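You operate a simulated robot arm through the tools that you are given. There is no shell and no other tool.

You run a simulated robot arm. Do the job below in one go: nothing can be reset, and whatever is moved stays where it is left.

## Task
Put the ring press's tube in the white rack, push the tray in, dial to black, lamp off.

It is judged by the outcome, as a careful person would: the job done as asked, and still so three seconds after it is handed in. It fails if anything else is knocked over, pushed out of place, dropped, spilled or broken.

## Robot
A 6-joint arm with a two-finger parallel gripper, fixed in place. Base frame: the origin is on the floor under the middle of its stand, x ahead of it, y to its left, z up; the work surface is at about z = 0.76. Units: m, rad, N and s.
With the tool pointing down near the work surface it reaches from about 0.3 to 0.74 m from the base axis. Its first joint turns from -1.152 to 1.152 rad. Payload 2.45 kg.
The tool frame sits at the grasp point between the pads (the TCP): z along the fingers, y along the line on which they close. The tips reach 0.024 m beyond it. The gripper opens to 0.068 m. The fingers are 0.017 m wide and 0.01 m thick; the gripper's body (0.04 by 0.07 m) begins 0.041 m behind the TCP.
Orientation is that of the tool frame in the base frame, as [roll, pitch, yaw] about the fixed x, y, z axes, in that order (R = Rz(yaw) Ry(pitch) Rx(roll)). With the fingers straight down and closing along the base's y, the tool's x points along the base's -x, its y along +y and its z along -z.

## Interface
- The arm moves only by the tool jog_arm. Its argument "rows" is text: rows parted by semicolons, each of 7 numbers parted by spaces: the finger opening in m, from 0 to 0.068, then the shift along the base's x, y, z in m, then the turn, a rotation vector about the base's x, y, z in rad. In form: fingers dx dy dz rx ry rz; .... A call has 1 to 20 rows; each row is the pose to reach, as a shift and turn from the pose commanded when the call began. Each row takes 0.2 s and may step no farther than 0.05 m and 0.15 rad from the row before; otherwise, or with a gripper value out of range, the whole call is refused. Where a pose cannot be reached the arm comes as near as it can. A force on the tool above 40 N (or 10 N above the force at the start of the call, whichever is more), or a blocked arm, ends the call early, and 0.2 s more pass. The fingers move at their own pace (about 0.108 m/s each) and stop on an object; they squeeze with about 26 N. The grip force told is the motor's: it shows also when the fingers shut on nothing. Time passes only in rows, and 0.2 s behind the last, so rows that repeat a pose let the fingers close. The reply holds the time, the measured pose of the TCP, the force on the tool along the base axes, the opening and the grip force, in the units named above and with some noise, with the torque about the TCP (base axes, N m) and any sound that the robot's microphone picked up, and new pictures: "views" is both (left out), scene, wrist or none.
- Cameras (640 x 400 px; columns grow to the right, rows downward): "scene" is fixed at [0.1724, 0.4355, 1.4556]; the picture's right is [-0.64, -0.77, 0.00], its down [-0.49, 0.40, -0.78] and it looks along [0.60, -0.50, -0.63] (base axes); focal length 340 px, centre (320, 200). "wrist" rides on the gripper at [0.084, 0.011, -0.075] in the tool frame; the picture's right is [-0.13, 0.99, 0.00], its down [-0.60, -0.08, -0.79] and it looks along [-0.79, -0.10, 0.61] (tool axes); focal length 251 px, centre (320, 200). There is no depth. A picture from a camera that has moved, and an enlarged one, comes with that camera's place and axes in the base frame and with its lens. The place of the scene camera against the robot may be out by one fixed shift of up to 0.018 m in any direction.
- inspect(camera, box): a new picture of the part [left, top, right, bottom] of that camera's present view, enlarged. The clock stands still meanwhile.
- sign_off(): hands the job in; it is judged then, once.

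Nothing tells you positions but the pictures and the camera data. Unless the task says otherwise, let go and move clear before handing in.

The tools are called after "Call:" as name(argument=value, ...) on one line, values as JSON. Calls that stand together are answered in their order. jog_arm: Moves the arm, as the interface text tells. Its arguments: {"type":"object","properties":{"rows":{"type":"string"},"views":{"type":"string","enum":["both","scene","wrist","none"]}},"required":["rows"]} The other tools are called the same way: inspect (camera, box) takes an enlarged picture of a part of a camera's view; sign_off () hands the job in.

At the start:

```text
time_s: 0.0
tcp_pos: [0.4498, 0.0438, 1.148]
tool_rot: [3.141, 0.0, -3.141]
ft_force: [-0.2, -0.3, -0.1]
torque: [0.03, -0.01, 0.01]
grip_width: 0.068
finger_force: 0.0
```

scene: 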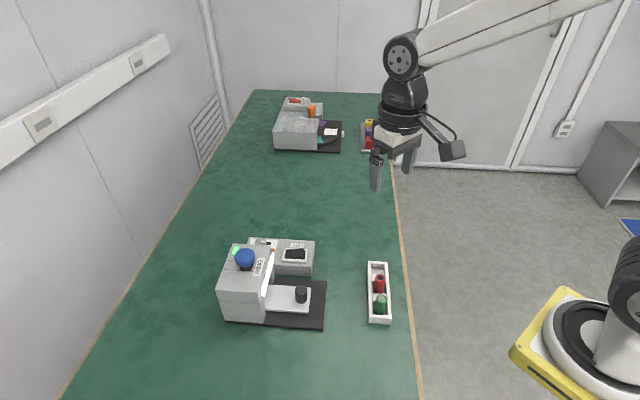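
wrist: 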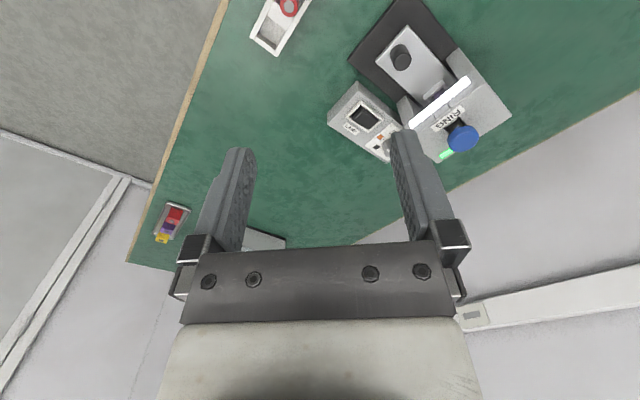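

I see two machines: a near one with a blue knob labelled "RING", a tray and a green lamp, with a white rack next to it, and a far one with another rack. I'll enlarge the views before I move anything.

Call:
inspect(camera="scene", box=[200, 220, 340, 340])

Call:
inspect(camera="scene", box=[260, 80, 400, 170])

Call:
inspect(camera="scene", box=[340, 240, 420, 340])

Call:
inspect(camera="wrist", box=[310, 0, 530, 170])

Call:
inspect(camera="wrist", box=[240, 0, 340, 70])

```text
3.33 times, centred on (270, 280) of scene
camera zoom: at [0.1724, 0.4355, 1.4556], right [-0.64, -0.77, 0.0], down [-0.49, 0.4, -0.78], along [0.6, -0.5, -0.63], focal length 1135 px, centre (487, -67)
```

zoom: 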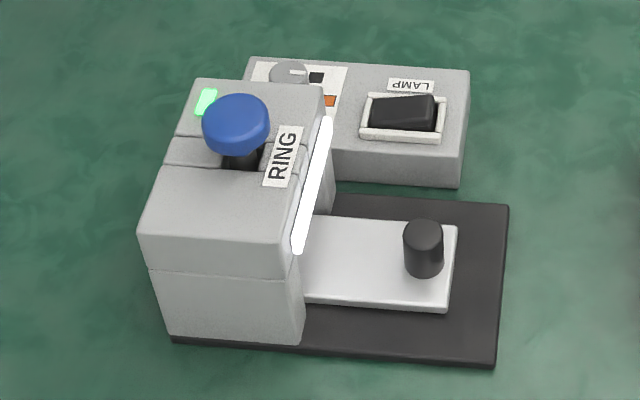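

```text
4.44 times, centred on (330, 125) of scene
camera zoom: at [0.1724, 0.4355, 1.4556], right [-0.64, -0.77, 0.0], down [-0.49, 0.4, -0.78], along [0.6, -0.5, -0.63], focal length 1513 px, centre (276, 533)
```

zoom: 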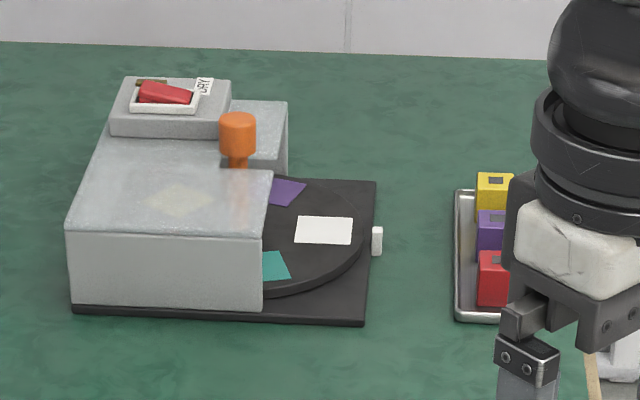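

```text
4.00 times, centred on (380, 290) of scene
camera zoom: at [0.1724, 0.4355, 1.4556], right [-0.64, -0.77, 0.0], down [-0.49, 0.4, -0.78], along [0.6, -0.5, -0.63], focal length 1362 px, centre (80, -160)
```

zoom: 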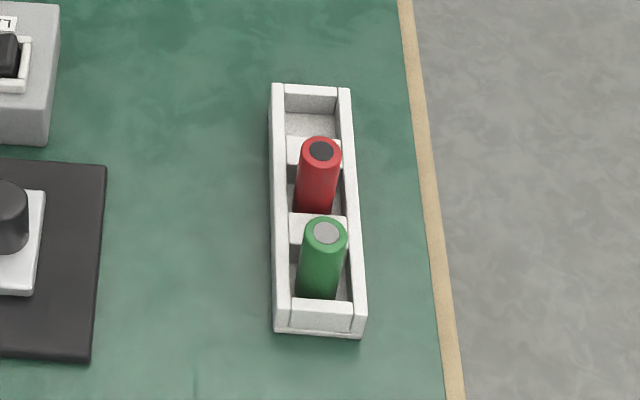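

```text
2.35 times, centred on (420, 85) of wrist
camera zoom: at [0.3668, 0.053, 1.2233], right [0.13, 0.99, 0.0], down [0.6, -0.08, 0.79], along [0.79, -0.1, -0.61], focal length 592 px, centre (85, 471)
```

zoom: 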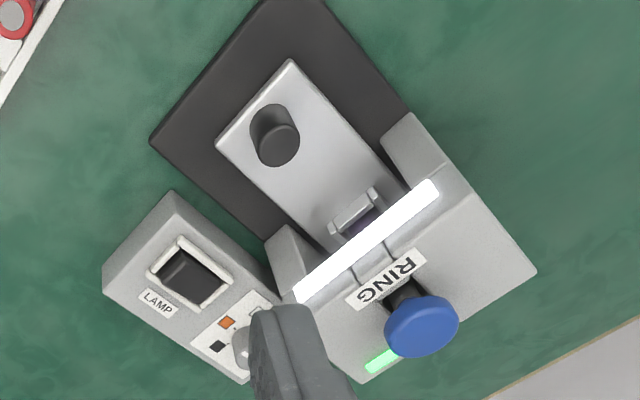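

```text
5.71 times, centred on (290, 35) of wrist
camera zoom: at [0.3668, 0.053, 1.2233], right [0.13, 0.99, 0.0], down [0.6, -0.08, 0.79], along [0.79, -0.1, -0.61], focal length 1437 px, centre (491, 1143)
```

zoom: 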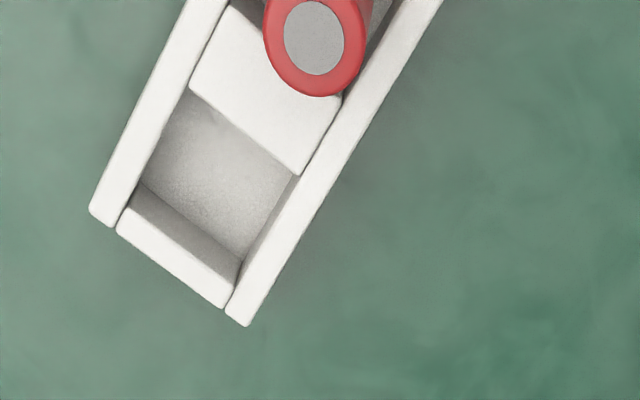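

The near machine is the ring press: a silver tray with a black handle, something purple under the light bar, and a console with a dial and a LAMP rocker. I'll swing the wrist camera round to look into the press from the tray side.

Call:
jog_arm(rows="0.068 0.012 0.014 -0.015 0 0 0.14; 0.068 0.024 0.028 -0.03 0 0 0.28; 0.068 0.036 0.042 -0.045 0 0 0.42; 0.068 0.048 0.056 -0.06 0 0 0.56; 0.068 0.06 0.07 -0.073 0 0 0.70; 0.068 0.06 0.07 -0.073 0 0 0.70")

```text
time_s: 1.4
tcp_pos: [0.5097, 0.1131, 1.0774]
tool_rot: [3.141, 0.001, -2.44]
ft_force: [-0.2, 0.0, -0.4]
torque: [0.03, -0.01, -0.01]
grip_width: 0.068
finger_force: 0.1
camera wrist: at [0.439, 0.0658, 1.1506], right [-0.54, 0.84, 0.0], down [0.51, 0.33, 0.79], along [0.67, 0.43, -0.61], focal length 251 px, centre (320, 200)
```

scene: 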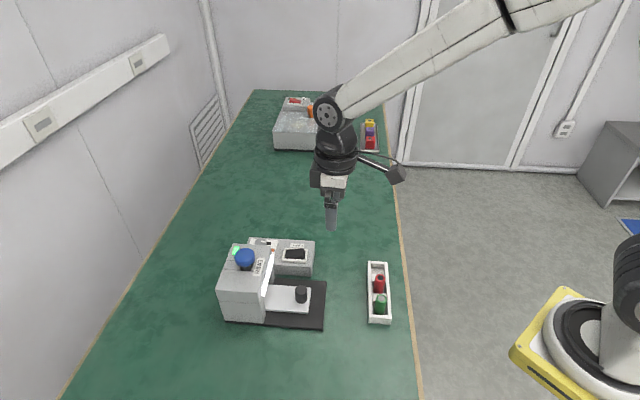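
wrist: 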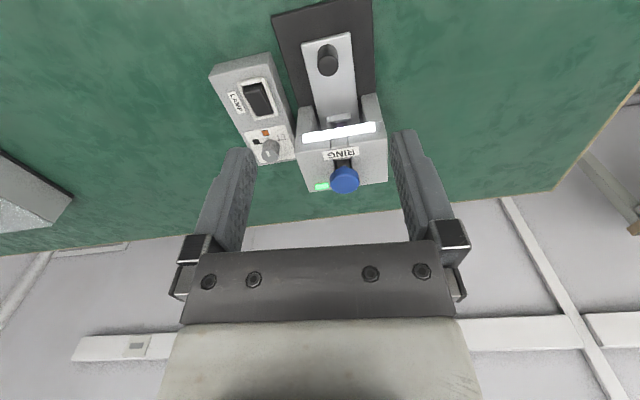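

Call:
inspect(camera="wrist", box=[265, 0, 405, 200])

Call:
inspect(camera="wrist", box=[290, 80, 390, 145])

Call:
inspect(camera="wrist", box=[205, 50, 305, 170])

```text
2.00 times, centred on (335, 100) of wrist
camera zoom: at [0.439, 0.0658, 1.1506], right [-0.54, 0.84, 0.0], down [0.51, 0.33, 0.79], along [0.67, 0.43, -0.61], focal length 503 px, centre (290, 400)
```

zoom: 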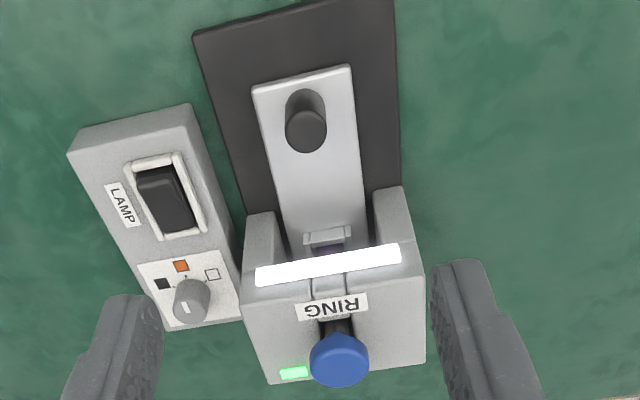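

```text
6.15 times, centred on (340, 112) of wrist
camera zoom: at [0.439, 0.0658, 1.1506], right [-0.54, 0.84, 0.0], down [0.51, 0.33, 0.79], along [0.67, 0.43, -0.61], focal length 1547 px, centre (197, 738)
```

zoom: 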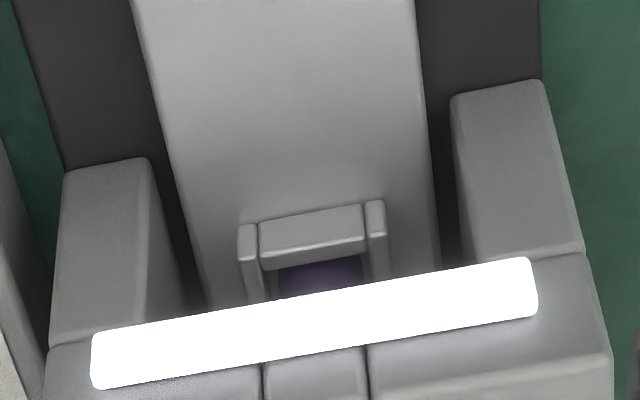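

```text
3.33 times, centred on (255, 110) of wrist
camera zoom: at [0.439, 0.0658, 1.1506], right [-0.54, 0.84, 0.0], down [0.51, 0.33, 0.79], along [0.67, 0.43, -0.61], focal length 838 px, centre (537, 500)
```

zoom: 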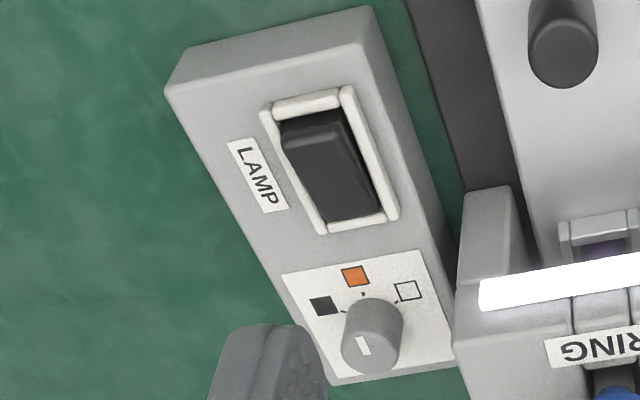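

The tube stands in a socket on the tray, half hidden under the press head. I'll go lower and look under the head from the front.

Call:
jog_arm(rows="0.068 -0.002 -0.002 -0.04 0 0 0.04; 0.068 -0.004 -0.004 -0.08 0 0 0.08; 0.068 -0.005 -0.006 -0.12 0 0 0.12; 0.068 -0.006 -0.008 -0.16 0 0 0.15; 0.068 -0.006 -0.008 -0.185 0 0 0.15; 0.068 -0.006 -0.008 -0.185 0 0 0.15")

```text
time_s: 2.8
tcp_pos: [0.5047, 0.104, 0.8903]
tool_rot: [-3.141, 0.0, -2.292]
ft_force: [-1.0, 0.1, 0.6]
torque: [0.0, -0.01, 0.02]
grip_width: 0.0681
finger_force: 0.1
camera wrist: at [0.4413, 0.0471, 0.9646], right [-0.66, 0.75, 0.0], down [0.46, 0.4, 0.79], along [0.6, 0.52, -0.61], focal length 251 px, centre (320, 200)
```

scene: 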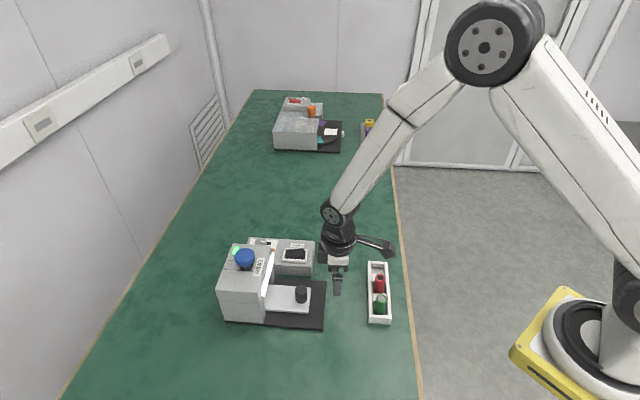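
wrist: 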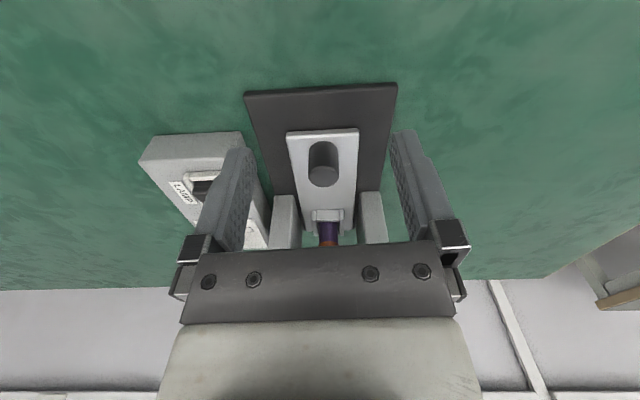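

A purple tube is visible in the tray socket. I'll tilt the gripper forward so the camera sees further under the head.

Call:
jog_arm(rows="0.068 0 0 0.005 0.09 -0.1 0; 0.068 0 0 0.01 0.18 -0.2 0; 0.068 0 0 0.01 0.25 -0.28 0; 0.068 0 0 0.01 0.25 -0.28 0", views="wrist")

Call:
inspect(camera="wrist", box=[240, 90, 410, 250])

```text
time_s: 3.8
tcp_pos: [0.5031, 0.1084, 0.8999]
tool_rot: [-3.117, 0.343, -2.284]
ft_force: [-0.4, -0.5, 1.9]
torque: [-0.01, 0.0, 0.0]
grip_width: 0.068
finger_force: 0.1
out of reach, approached as far as the arm can: row 3
camera wrist: at [0.425, 0.0358, 0.9419], right [-0.66, 0.75, 0.02], down [0.24, 0.19, 0.95], along [0.71, 0.64, -0.31], focal length 251 px, centre (320, 200)
```

wrist: 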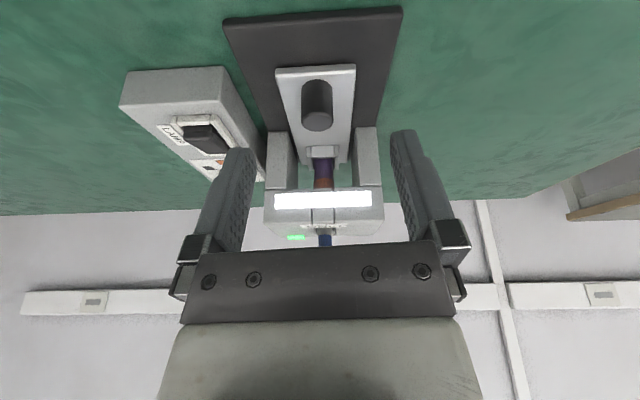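

```text
2.50 times, centred on (325, 170) of wrist
camera zoom: at [0.425, 0.0358, 0.9419], right [-0.66, 0.75, 0.02], down [0.24, 0.19, 0.95], along [0.71, 0.64, -0.31], focal length 629 px, centre (308, 275)
```

zoom: 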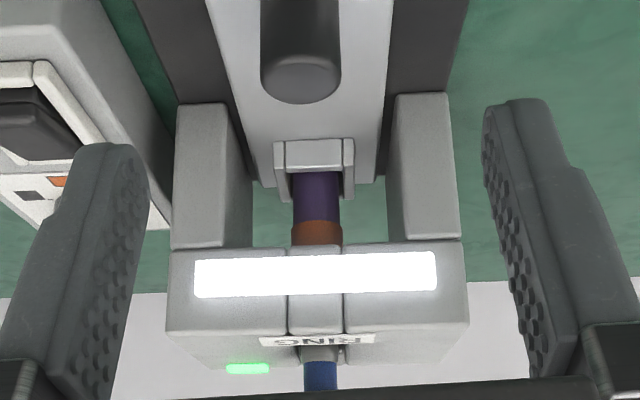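

Call:
inspect(camera="wrist", box=[300, 140, 350, 195])

Call:
inspect(camera="wrist", box=[285, 205, 365, 255])

Call:
inspect(camera="scene", box=[210, 230, 280, 290])

Call:
inspect(camera="scene", box=[245, 230, 325, 285])

```text
7.27 times, centred on (325, 168) of wrist
camera zoom: at [0.425, 0.0358, 0.9419], right [-0.66, 0.75, 0.02], down [0.24, 0.19, 0.95], along [0.71, 0.64, -0.31], focal length 1829 px, centre (284, 436)
```

zoom: 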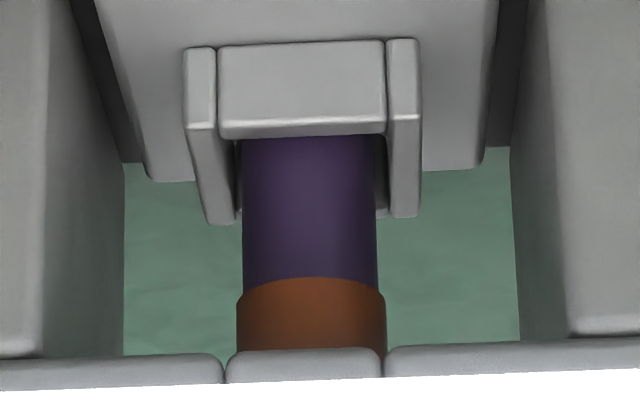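

```text
8.00 times, centred on (325, 230) of wrist
camera zoom: at [0.425, 0.0358, 0.9419], right [-0.66, 0.75, 0.02], down [0.24, 0.19, 0.95], along [0.71, 0.64, -0.31], focal length 2012 px, centre (280, -40)
```

zoom: 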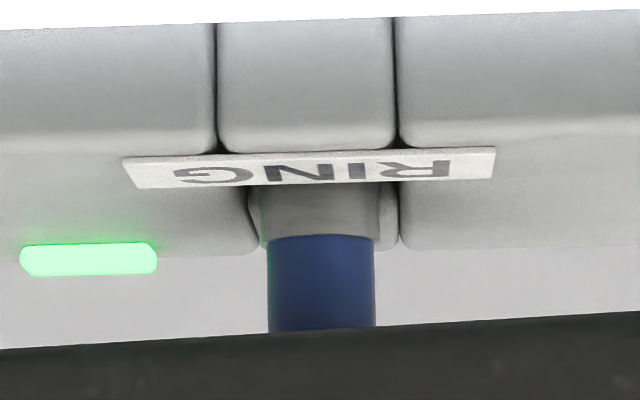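

```text
6.67 times, centred on (245, 260) of scene
camera zoom: at [0.1724, 0.4355, 1.4556], right [-0.64, -0.77, 0.0], down [-0.49, 0.4, -0.78], along [0.6, -0.5, -0.63], focal length 2270 px, centre (820, -200)
```

zoom: 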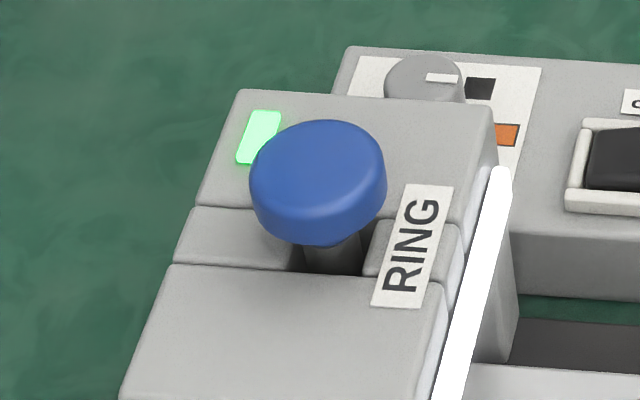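

```text
7.27 times, centred on (285, 258) of scene
camera zoom: at [0.1724, 0.4355, 1.4556], right [-0.64, -0.77, 0.0], down [-0.49, 0.4, -0.78], along [0.6, -0.5, -0.63], focal length 2476 px, centre (574, -218)
```

zoom: 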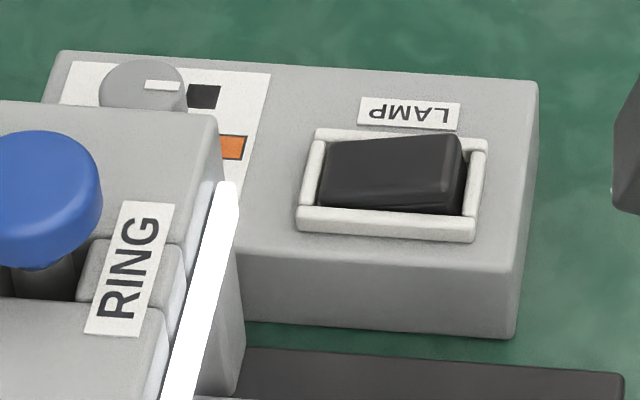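

The tube looks to stand right under the blue-knobbed ram, at about (0.65, 0.245). Before pulling the tray I want to know whether the ram touches it, so I'll drop the camera for a flatter view.

Call:
jog_arm(rows="0.068 0 0 -0.025 -0.01 0.01 0; 0.068 0 0 -0.05 -0.02 0.02 0; 0.068 0 0 -0.05 -0.02 0.02 0", views="wrist")

Call:
inspect(camera="wrist", box=[270, 150, 380, 240])

```text
time_s: 4.6
tcp_pos: [0.5052, 0.1056, 0.8521]
tool_rot: [-3.096, 0.343, -2.285]
ft_force: [1.0, -0.1, 0.0]
torque: [0.01, 0.0, 0.02]
grip_width: 0.0682
finger_force: 0.1
camera wrist: at [0.4259, 0.0345, 0.8925], right [-0.66, 0.75, 0.0], down [0.23, 0.2, 0.95], along [0.72, 0.63, -0.3], focal length 251 px, centre (320, 200)
```

wrist: 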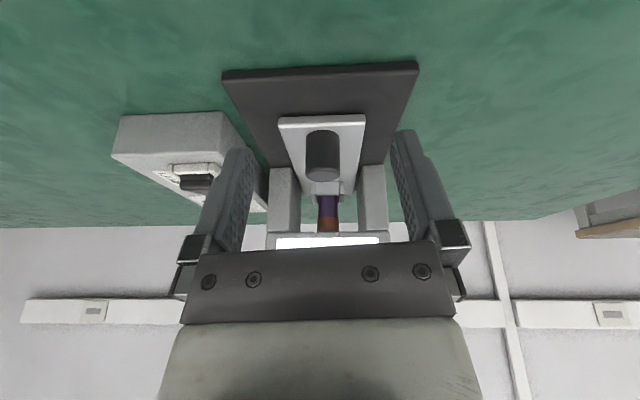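

```text
4.44 times, centred on (325, 195) of wrist
camera zoom: at [0.4259, 0.0345, 0.8925], right [-0.66, 0.75, 0.0], down [0.23, 0.2, 0.95], along [0.72, 0.63, -0.3], focal length 1118 px, centre (298, 222)
```

zoom: 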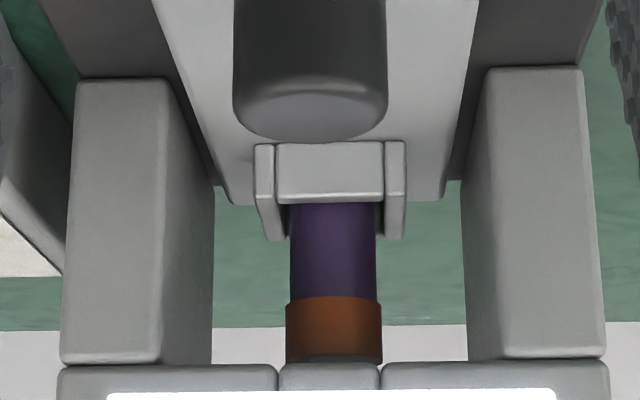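

The tube's orange ring tops out very close to the head's underside, so the ram may or may not be touching it. I'll yaw the camera sideways to clear the gripper from that line of sight and look flatter.

Call:
jog_arm(rows="0.068 -0.014 0.006 0 0 0 0.14; 0.068 -0.028 0.012 0 0 0 0.28; 0.068 -0.042 0.018 -0.008 0 0 0.42; 0.068 -0.056 0.024 -0.015 0 0 0.56; 0.068 -0.07 0.03 -0.022 0 0 0.7; 0.068 -0.07 0.03 -0.022 0 0 0.7", views="wrist")

```text
time_s: 6.0
tcp_pos: [0.4342, 0.1363, 0.8276]
tool_rot: [-3.096, 0.344, -1.583]
ft_force: [0.2, -0.5, 0.1]
torque: [0.0, -0.01, 0.0]
grip_width: 0.0679
finger_force: 0.1
camera wrist: at [0.4187, 0.0303, 0.8691], right [-0.99, 0.15, 0.0], down [0.05, 0.3, 0.95], along [0.14, 0.94, -0.3], focal length 251 px, centre (320, 200)
```

wrist: 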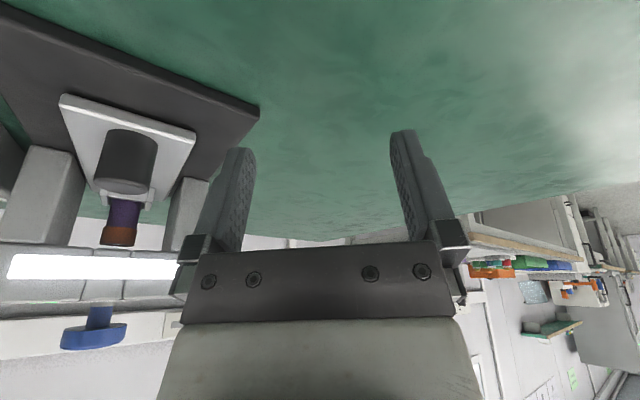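

Call:
inspect(camera="wrist", box=[60, 180, 180, 260])

Call:
inspect(camera="wrist", box=[0, 90, 200, 360])

```text
5.00 times, centred on (120, 220) of wrist
camera zoom: at [0.4187, 0.0303, 0.8691], right [-0.99, 0.15, 0.0], down [0.05, 0.3, 0.95], along [0.14, 0.94, -0.3], focal length 1257 px, centre (1320, 100)
```

zoom: 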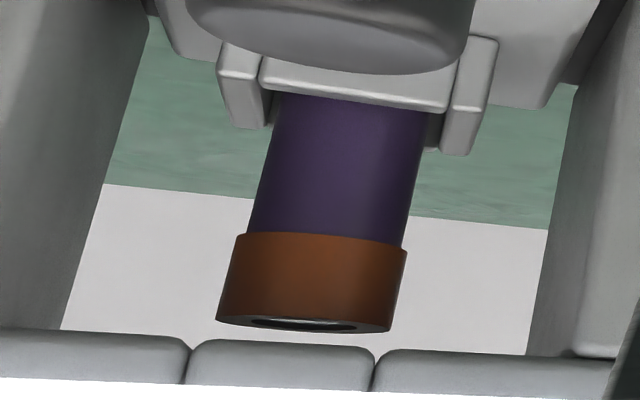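

```text
1.48 times, centred on (100, 225) of wrist
camera zoom: at [0.4187, 0.0303, 0.8691], right [-0.99, 0.15, 0.0], down [0.05, 0.3, 0.95], along [0.14, 0.94, -0.3], focal length 372 px, centre (646, 163)
```

zoom: 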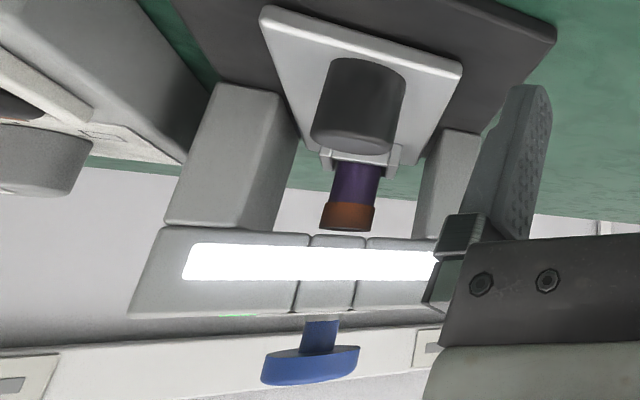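

The ram is clear: there is a gap above the open-topped purple tube with its orange ring. So I pull the tray out by its black handle, at about (0.563, 0.158, top 0.81), to free the tube. First I return the tool to vertical.

Call:
jog_arm(rows="0.068 0 0 0.02 -0.114 0.0169 0; 0.068 0 0 0.04 -0.228 0.0338 0; 0.068 0 0 0.05 -0.3429 0.0506 0; 0.068 0 0 0.05 -0.3429 0.0506 0", views="none")

```text
time_s: 7.0
tcp_pos: [0.4342, 0.1361, 0.8782]
tool_rot: [-3.142, 0.0, -1.596]
ft_force: [-0.3, -0.3, -0.2]
torque: [0.0, 0.01, -0.01]
grip_width: 0.0681
finger_force: 0.1
out of reach, approached as far as the arm can: row 2, 3
```

Call:
jog_arm(rows="0.068 0.022 0.004 0.005 0 0 -0.127; 0.068 0.044 0.008 0.01 0 0 -0.254; 0.068 0.066 0.012 0.01 0 0 -0.381; 0.068 0.088 0.016 0.01 0 0 -0.508; 0.068 0.11 0.019 0.01 0 0 -0.635; 0.068 0.1293 0.0219 0.01 0 0 -0.76; 0.068 0.1293 0.0219 0.01 0 0 -0.76")

```text
time_s: 8.6
tcp_pos: [0.5627, 0.1572, 0.8899]
tool_rot: [3.14, 0.001, -2.355]
ft_force: [0.8, 0.1, 0.3]
torque: [-0.02, 0.05, 0.02]
grip_width: 0.0679
finger_force: 0.2
camera wrist: at [0.4952, 0.1044, 0.9629], right [-0.61, 0.79, 0.0], down [0.48, 0.37, 0.79], along [0.63, 0.49, -0.61], focal length 251 px, centre (320, 200)
```

scene: 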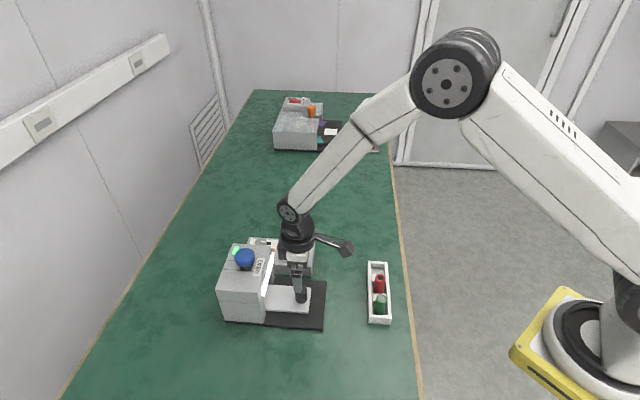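
wrist: 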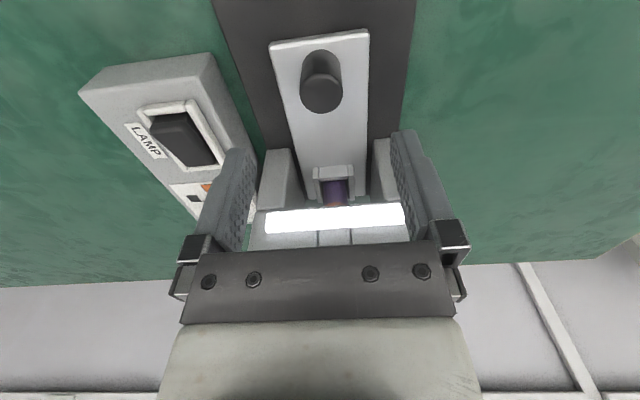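

Hovering over the handle, and the picture agrees with my estimate. I'll descend and grip it.

Call:
jog_arm(rows="0.068 0.0004 0.0012 -0.03 0 0 0; 0.068 0.0004 0.0012 -0.06 0 0 0; 0.068 0.0004 0.0012 -0.086 0 0 0; 0.068 0.0004 0.0012 -0.086 0 0 0; 0.02 0.0004 0.0012 -0.086 0 0 0; 0.02 0.0004 0.0012 -0.086 0 0 0; 0.02 0.0004 0.0012 -0.086 0 0 0")

```text
time_s: 9.6
tcp_pos: [0.5626, 0.1592, 0.8055]
tool_rot: [3.141, 0.0, -2.352]
ft_force: [-2.8, -0.2, 5.2]
torque: [0.17, 0.18, 0.14]
grip_width: 0.0682
finger_force: 0.0
stopped in row 4: the force on the tool passed its limit at 43 N (the readings are from after the stop); the commanded pose is now the measured one
camera wrist: at [0.4973, 0.1056, 0.8802], right [-0.61, 0.79, 0.0], down [0.48, 0.37, 0.79], along [0.62, 0.49, -0.61], focal length 251 px, centre (320, 200)
```

scene: 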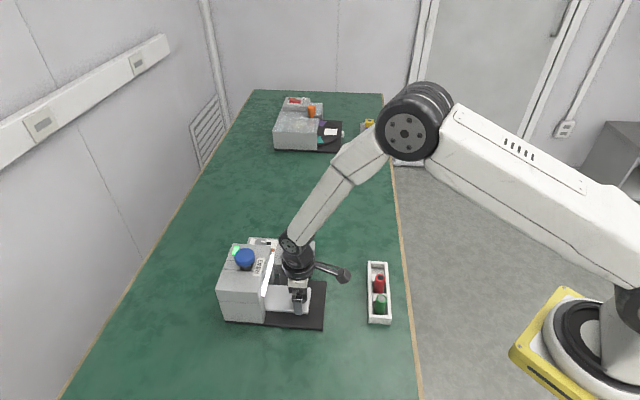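
wrist: 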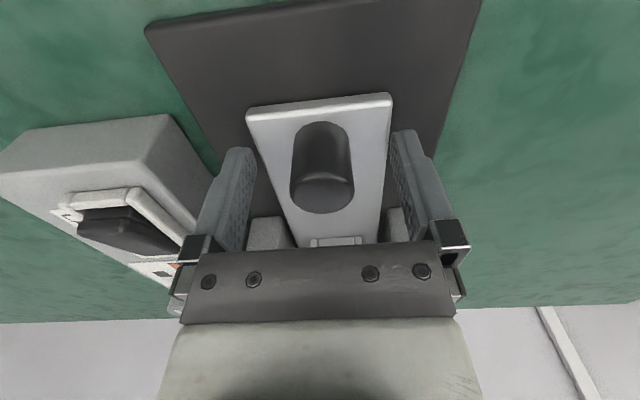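

The tips met the tray top a bit higher than I estimated (about z 0.78). I'll back up a few millimetres and close on the handle.

Call:
jog_arm(rows="0.068 0 0 0.005 0 0 0; 0.068 0 0 0.005 0 0 0; 0.02 0 0 0.005 0 0 0; 0.02 0 0 0.005 0 0 0; 0.02 0 0 0.005 0 0 0")

```text
time_s: 10.8
tcp_pos: [0.564, 0.1601, 0.8099]
tool_rot: [3.14, -0.004, -2.351]
ft_force: [-12.8, 13.0, 3.1]
torque: [-0.24, -0.37, -0.03]
grip_width: 0.0277
finger_force: 42.2
camera wrist: at [0.4966, 0.1062, 0.8841], right [-0.61, 0.79, 0.0], down [0.48, 0.38, 0.79], along [0.62, 0.49, -0.61], focal length 251 px, centre (320, 200)
```

scene: 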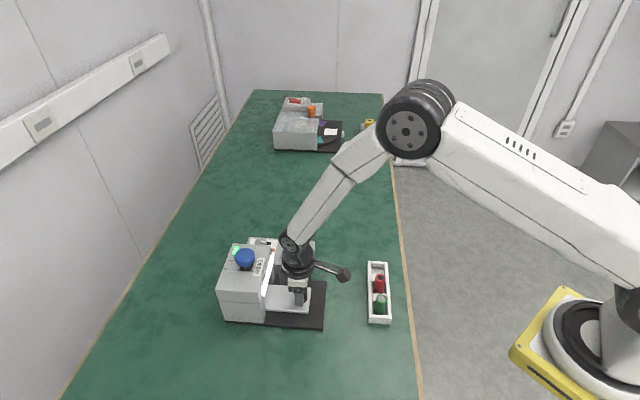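
wrist: 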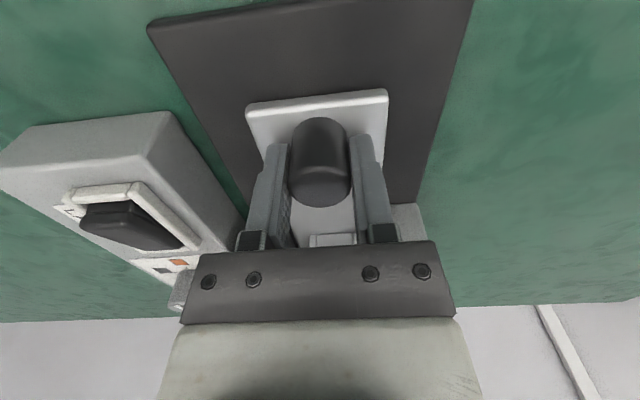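

The handle is gripped (0.0277 m wide) with some side load. I'll ease that off and pull the tray out along its axis by a small step.

Call:
jog_arm(rows="0.02 -0.0009 0.0009 0 0 0 0; 0.02 -0.0050 -0.0032 0 0 0 0; 0.02 -0.0100 -0.0082 0 0 0 0; 0.02 -0.0150 -0.0132 0 0 0 0; 0.02 -0.0150 -0.0132 0 0 0 0", views="wrist")

```text
time_s: 12.0
tcp_pos: [0.5486, 0.1467, 0.8096]
tool_rot: [3.141, 0.001, -2.354]
ft_force: [-1.9, 1.1, 1.3]
torque: [-0.87, 0.09, 0.0]
grip_width: 0.0279
finger_force: 42.3
camera wrist: at [0.4824, 0.0923, 0.8838], right [-0.61, 0.79, 0.0], down [0.48, 0.37, 0.79], along [0.63, 0.49, -0.61], focal length 251 px, centre (320, 200)
```

wrist: 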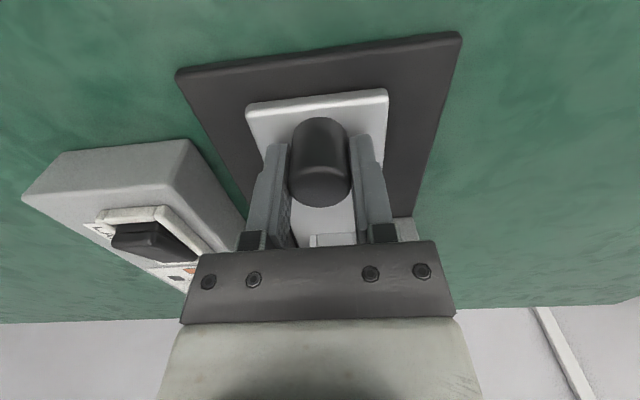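

The tray slides freely. I'll continue pulling it slowly.

Call:
jog_arm(rows="0.02 -0.005 -0.005 0 0 0 0; 0.02 -0.010 -0.010 0 0 0 0; 0.02 -0.015 -0.015 0 0 0 0; 0.02 -0.020 -0.020 0 0 0 0; 0.02 -0.025 -0.025 0 0 0 0; 0.02 -0.030 -0.030 0 0 0 0; 0.02 -0.035 -0.035 0 0 0 0; 0.02 -0.035 -0.035 0 0 0 0")

```text
time_s: 13.8
tcp_pos: [0.5136, 0.1121, 0.8095]
tool_rot: [3.141, -0.001, -2.353]
ft_force: [8.7, -9.5, -15.0]
torque: [-1.13, 0.22, -0.07]
grip_width: 0.0274
finger_force: 41.8
camera wrist: at [0.4478, 0.0578, 0.8841], right [-0.61, 0.79, 0.0], down [0.48, 0.37, 0.79], along [0.63, 0.49, -0.61], focal length 251 px, centre (320, 200)
```

scene: 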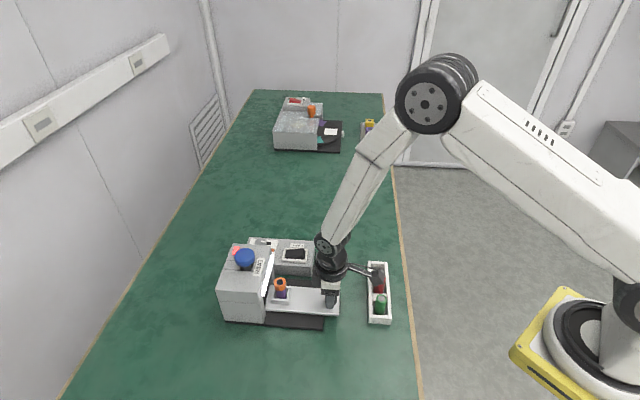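
wrist: 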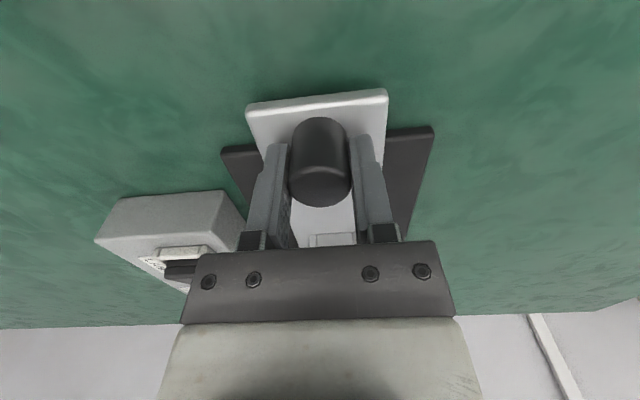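

Call:
inspect(camera="scene", box=[215, 230, 395, 340])

Call:
inspect(camera="wrist", box=[220, 70, 440, 250])

```text
3.56 times, centred on (305, 285) of scene
camera zoom: at [0.1729, 0.4354, 1.4556], right [-0.64, -0.77, 0.0], down [-0.49, 0.4, -0.78], along [0.6, -0.5, -0.63], focal length 1211 px, centre (373, -102)
```

zoom: 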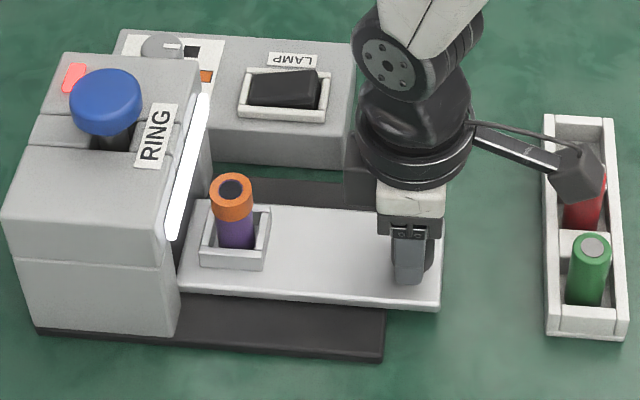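

```text
2.22 times, centred on (330, 160) of wrist
camera zoom: at [0.4478, 0.0578, 0.8841], right [-0.61, 0.79, 0.0], down [0.48, 0.37, 0.79], along [0.63, 0.49, -0.61], focal length 559 px, centre (298, 289)
```

zoom: 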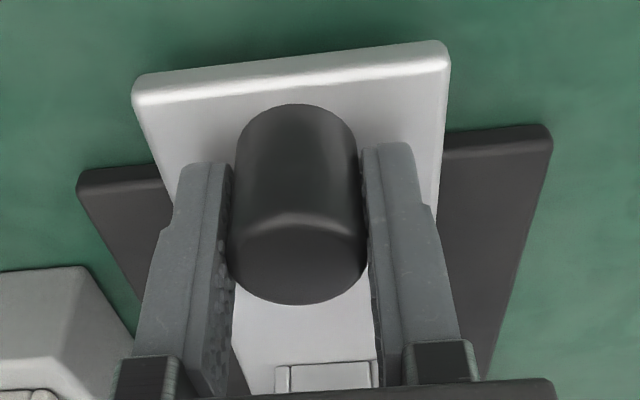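

The tray is out about 7 cm, the tube is clear of the head and the LED has gone red (tray open). I'll relieve the side load and pull 2 cm more for gripper clearance; the camera passes well above the rack's green tube.

Call:
jog_arm(rows="0.02 0.0007 -0.0007 -0.0008 0 0 0; 0.02 -0.0028 -0.0043 -0.0008 0 0 0; 0.02 -0.0063 -0.0079 -0.0008 0 0 0; 0.02 -0.0098 -0.0115 -0.0008 0 0 0; 0.02 -0.0132 -0.0151 -0.0008 0 0 0; 0.02 -0.0132 -0.0151 -0.0008 0 0 0")

```text
time_s: 15.2
tcp_pos: [0.4994, 0.0969, 0.8095]
tool_rot: [-3.141, -0.002, -2.35]
ft_force: [-9.3, 10.8, 13.7]
torque: [0.49, -1.14, 0.11]
grip_width: 0.0272
finger_force: 42.1
camera wrist: at [0.4332, 0.0429, 0.8841], right [-0.61, 0.79, 0.0], down [0.48, 0.37, 0.79], along [0.62, 0.49, -0.61], focal length 251 px, centre (320, 200)
```

scene: 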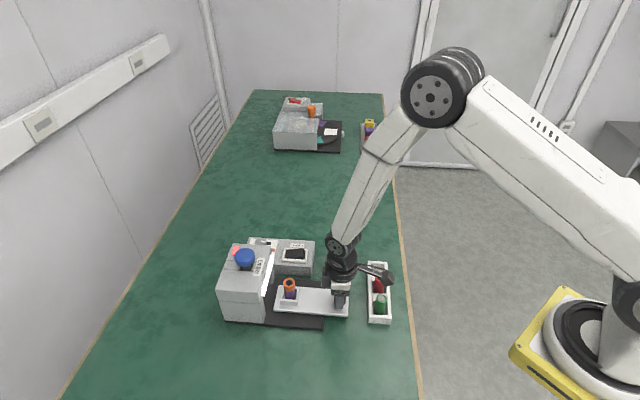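
wrist: 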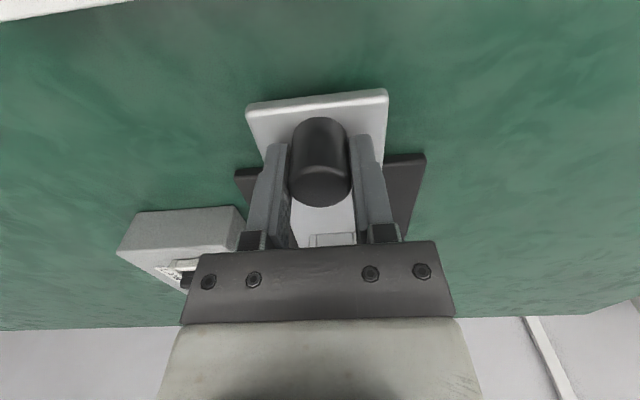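

The tray is out nearly 9 cm and the tube has ample clearance. I'll open, lift off the handle and look at the tube.

Call:
jog_arm(rows="0.02 -0.0004 0.0004 0.0005 0 0 0; 0.05 -0.0004 0.0004 0.0005 0 0 0; 0.068 -0.0004 0.0004 0.0005 0 0 0; 0.068 -0.0004 0.0004 0.0005 0 0 0; 0.068 -0.0004 0.0004 0.03 0 0 0; 0.068 -0.0004 0.0004 0.07 0 0 0; 0.068 -0.0004 0.0004 0.11 0 0 0; 0.068 -0.0004 0.0004 0.11 0 0 0")

```text
time_s: 17.0
tcp_pos: [0.5, 0.0978, 0.9201]
tool_rot: [3.14, -0.001, -2.352]
ft_force: [0.1, -0.2, -0.6]
torque: [0.02, -0.03, 0.03]
grip_width: 0.068
finger_force: 0.0
camera wrist: at [0.4341, 0.0439, 0.9939], right [-0.61, 0.79, 0.0], down [0.48, 0.37, 0.79], along [0.62, 0.49, -0.61], focal length 251 px, centre (320, 200)
```

scene: 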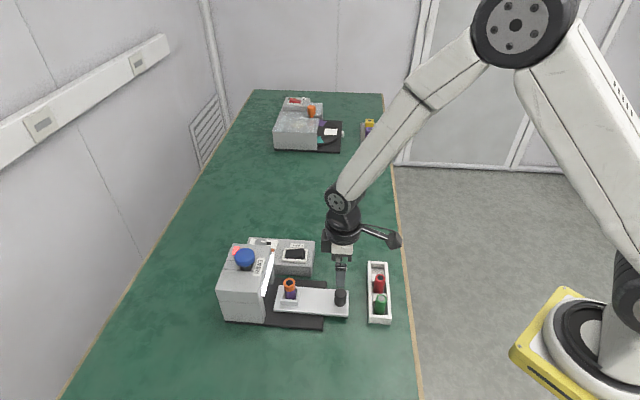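
wrist: 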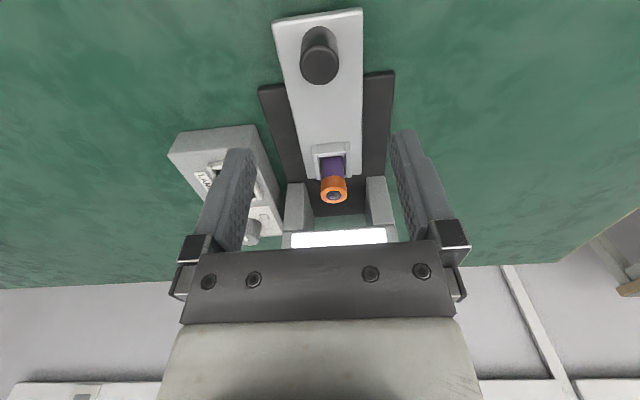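

The tube is upright in its socket at about (0.577, 0.175). I'll move over it and refine.

Call:
jog_arm(rows="0.068 0.025 0.025 0.005 0 0 0; 0.068 0.05 0.05 0.01 0 0 0; 0.068 0.07 0.07 0.01 0 0 0; 0.068 0.07 0.07 0.01 0 0 0")

Call:
inspect(camera="wrist", box=[260, 60, 400, 200])

Call:
inspect(camera="scene", box=[215, 230, 395, 340])

```text
time_s: 18.0
tcp_pos: [0.5705, 0.1669, 0.9274]
tool_rot: [3.139, -0.003, -2.352]
ft_force: [0.0, 0.4, -0.1]
torque: [0.02, 0.01, -0.01]
grip_width: 0.0678
finger_force: 0.0
camera wrist: at [0.5039, 0.1131, 1.0023], right [-0.61, 0.79, 0.0], down [0.48, 0.37, 0.79], along [0.63, 0.49, -0.61], focal length 251 px, centre (320, 200)
```

scene: 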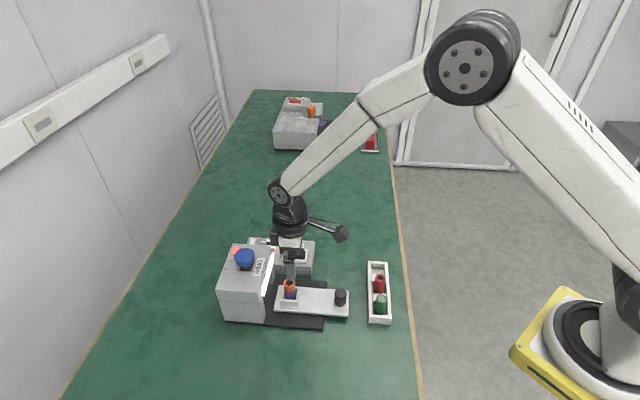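
wrist: 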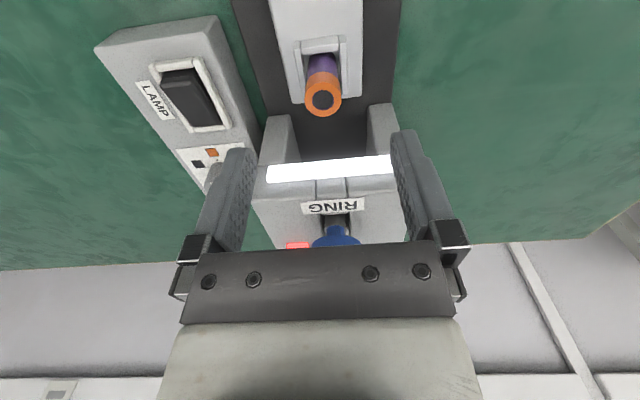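

```text
2.86 times, centred on (330, 130) of wrist
camera zoom: at [0.5039, 0.1131, 1.0023], right [-0.61, 0.79, 0.0], down [0.48, 0.37, 0.79], along [0.63, 0.49, -0.61], focal length 718 px, centre (291, 400)
```

zoom: 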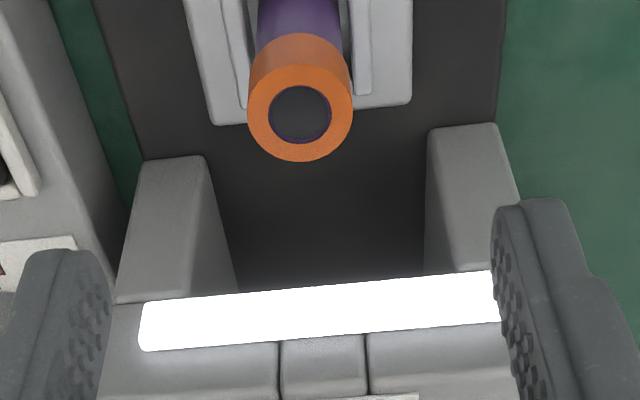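

```text
3.56 times, centred on (305, 285) of scene
camera zoom: at [0.1724, 0.4355, 1.4556], right [-0.64, -0.77, 0.0], down [-0.49, 0.4, -0.78], along [0.6, -0.5, -0.63], focal length 1211 px, centre (373, -102)
```

zoom: 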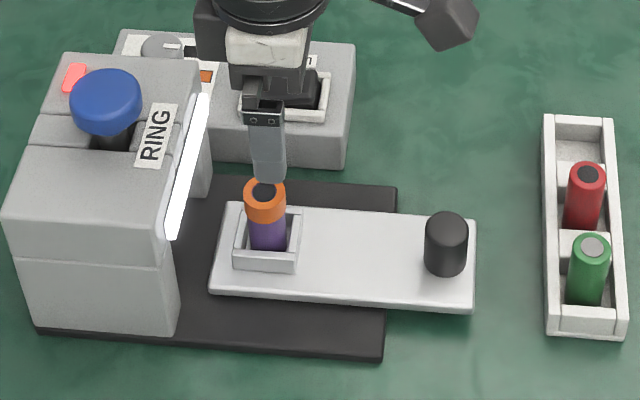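

The tube axis works out at (0.5775, 0.1757), with its top near z 0.84 and 5 cm clear of the head. I'll centre on it, descend and grip around the ring zone, staying above the socket walls.

Call:
jog_arm(rows="0.068 0.0073 0.0083 0 0 0 0; 0.068 0.0073 0.0083 -0.03 0 0 0; 0.068 0.0073 0.0083 -0.06 0 0 0; 0.068 0.0073 0.0083 -0.085 0 0 0; 0.068 0.0073 0.0083 -0.098 0 0 0; 0.068 0.0073 0.0083 -0.098 0 0 0")

Call:
inspect(camera="wrist", box=[240, 80, 400, 250])

```text
time_s: 19.4
tcp_pos: [0.5774, 0.175, 0.831]
tool_rot: [3.141, -0.003, -2.351]
ft_force: [0.2, -0.6, 0.5]
torque: [-0.03, -0.02, 0.01]
grip_width: 0.0681
finger_force: 0.0
camera wrist: at [0.5116, 0.1208, 0.9052], right [-0.61, 0.79, 0.0], down [0.48, 0.37, 0.79], along [0.63, 0.49, -0.61], focal length 251 px, centre (320, 200)
```

scene: 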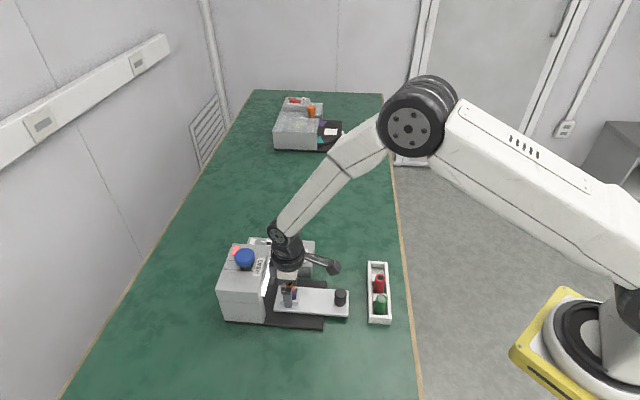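
wrist: 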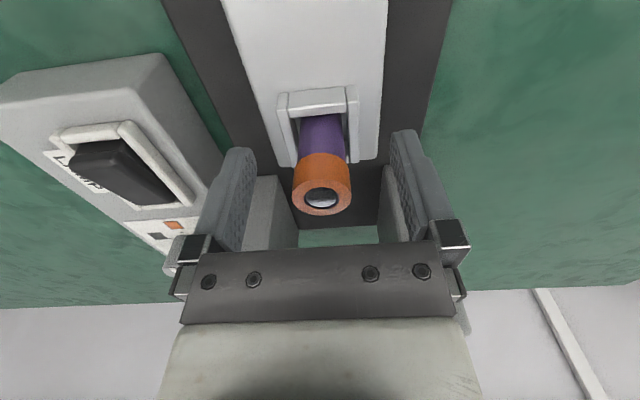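

```text
2.35 times, centred on (320, 165) of wrist
camera zoom: at [0.5116, 0.1208, 0.9052], right [-0.61, 0.79, 0.0], down [0.48, 0.37, 0.79], along [0.63, 0.49, -0.61], focal length 592 px, centre (320, 282)
```

zoom: 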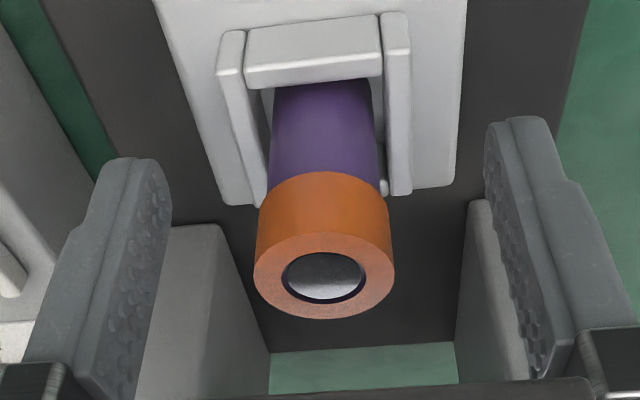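

The tube is centred between the fingers, so I'll close on it.

Call:
jog_arm(rows="0.03 0 0 0 0 0 0; 0.015 0 0 0 0 0 0; 0.015 0 0 0 0 0 0; 0.015 0 0 0 0 0 0", views="wrist")

```text
time_s: 20.4
tcp_pos: [0.5777, 0.1747, 0.831]
tool_rot: [3.139, -0.001, -2.351]
ft_force: [-0.7, 0.7, 0.2]
torque: [-0.01, -0.03, 0.0]
grip_width: 0.0231
finger_force: 25.9
camera wrist: at [0.5115, 0.1208, 0.9054], right [-0.61, 0.79, 0.0], down [0.48, 0.37, 0.79], along [0.63, 0.49, -0.61], focal length 251 px, centre (320, 200)
```

wrist: 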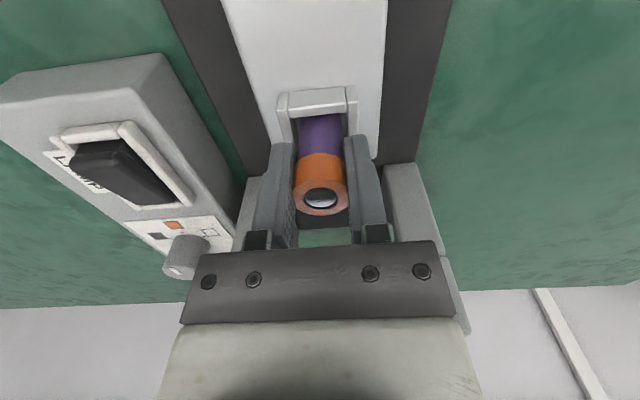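

Gripped at 0.0231 m. I'll lift straight up slowly.

Call:
jog_arm(rows="0.015 0 0 0.006 0 0 0; 0.015 0 0 0.012 0 0 0; 0.015 0 0 0.02 0 0 0; 0.015 0 0 0.03 0 0 0; 0.015 0 0 0.045 0 0 0; 0.015 0 0 0.06 0 0 0; 0.015 0 0 0.06 0 0 0")

Call:
inspect(camera="scene", box=[215, 230, 395, 340])

```text
time_s: 22.0
tcp_pos: [0.5775, 0.1731, 0.892]
tool_rot: [3.14, -0.002, -2.351]
ft_force: [-0.3, -0.1, -0.8]
torque: [-0.01, -0.02, 0.01]
grip_width: 0.0234
finger_force: 25.2
camera wrist: at [0.5112, 0.1206, 0.9661], right [-0.61, 0.79, 0.0], down [0.48, 0.37, 0.79], along [0.62, 0.49, -0.61], focal length 251 px, centre (320, 200)
```

scene: 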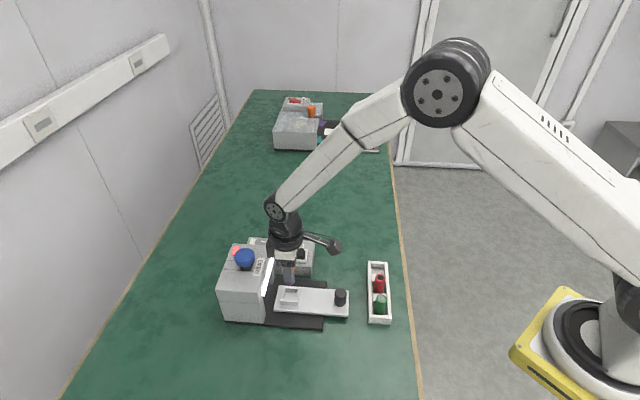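
wrist: 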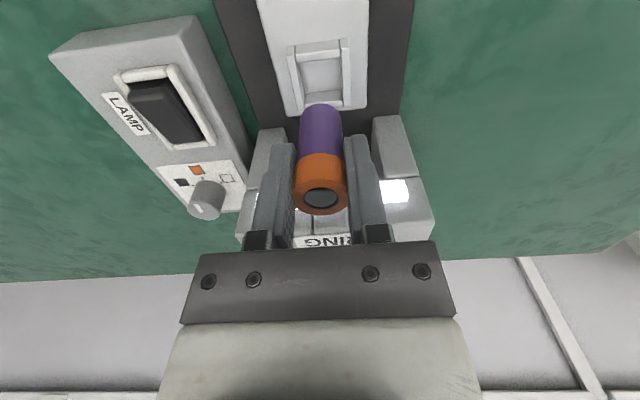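

```text
3.56 times, centred on (305, 285) of scene
camera zoom: at [0.1724, 0.4355, 1.4556], right [-0.64, -0.77, 0.0], down [-0.49, 0.4, -0.78], along [0.6, -0.5, -0.63], focal length 1211 px, centre (373, -102)
```

zoom: 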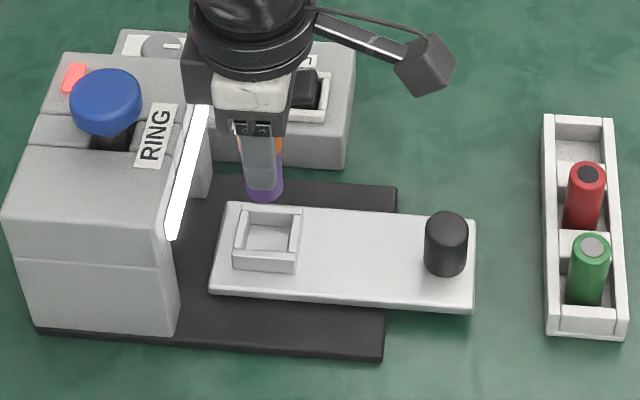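

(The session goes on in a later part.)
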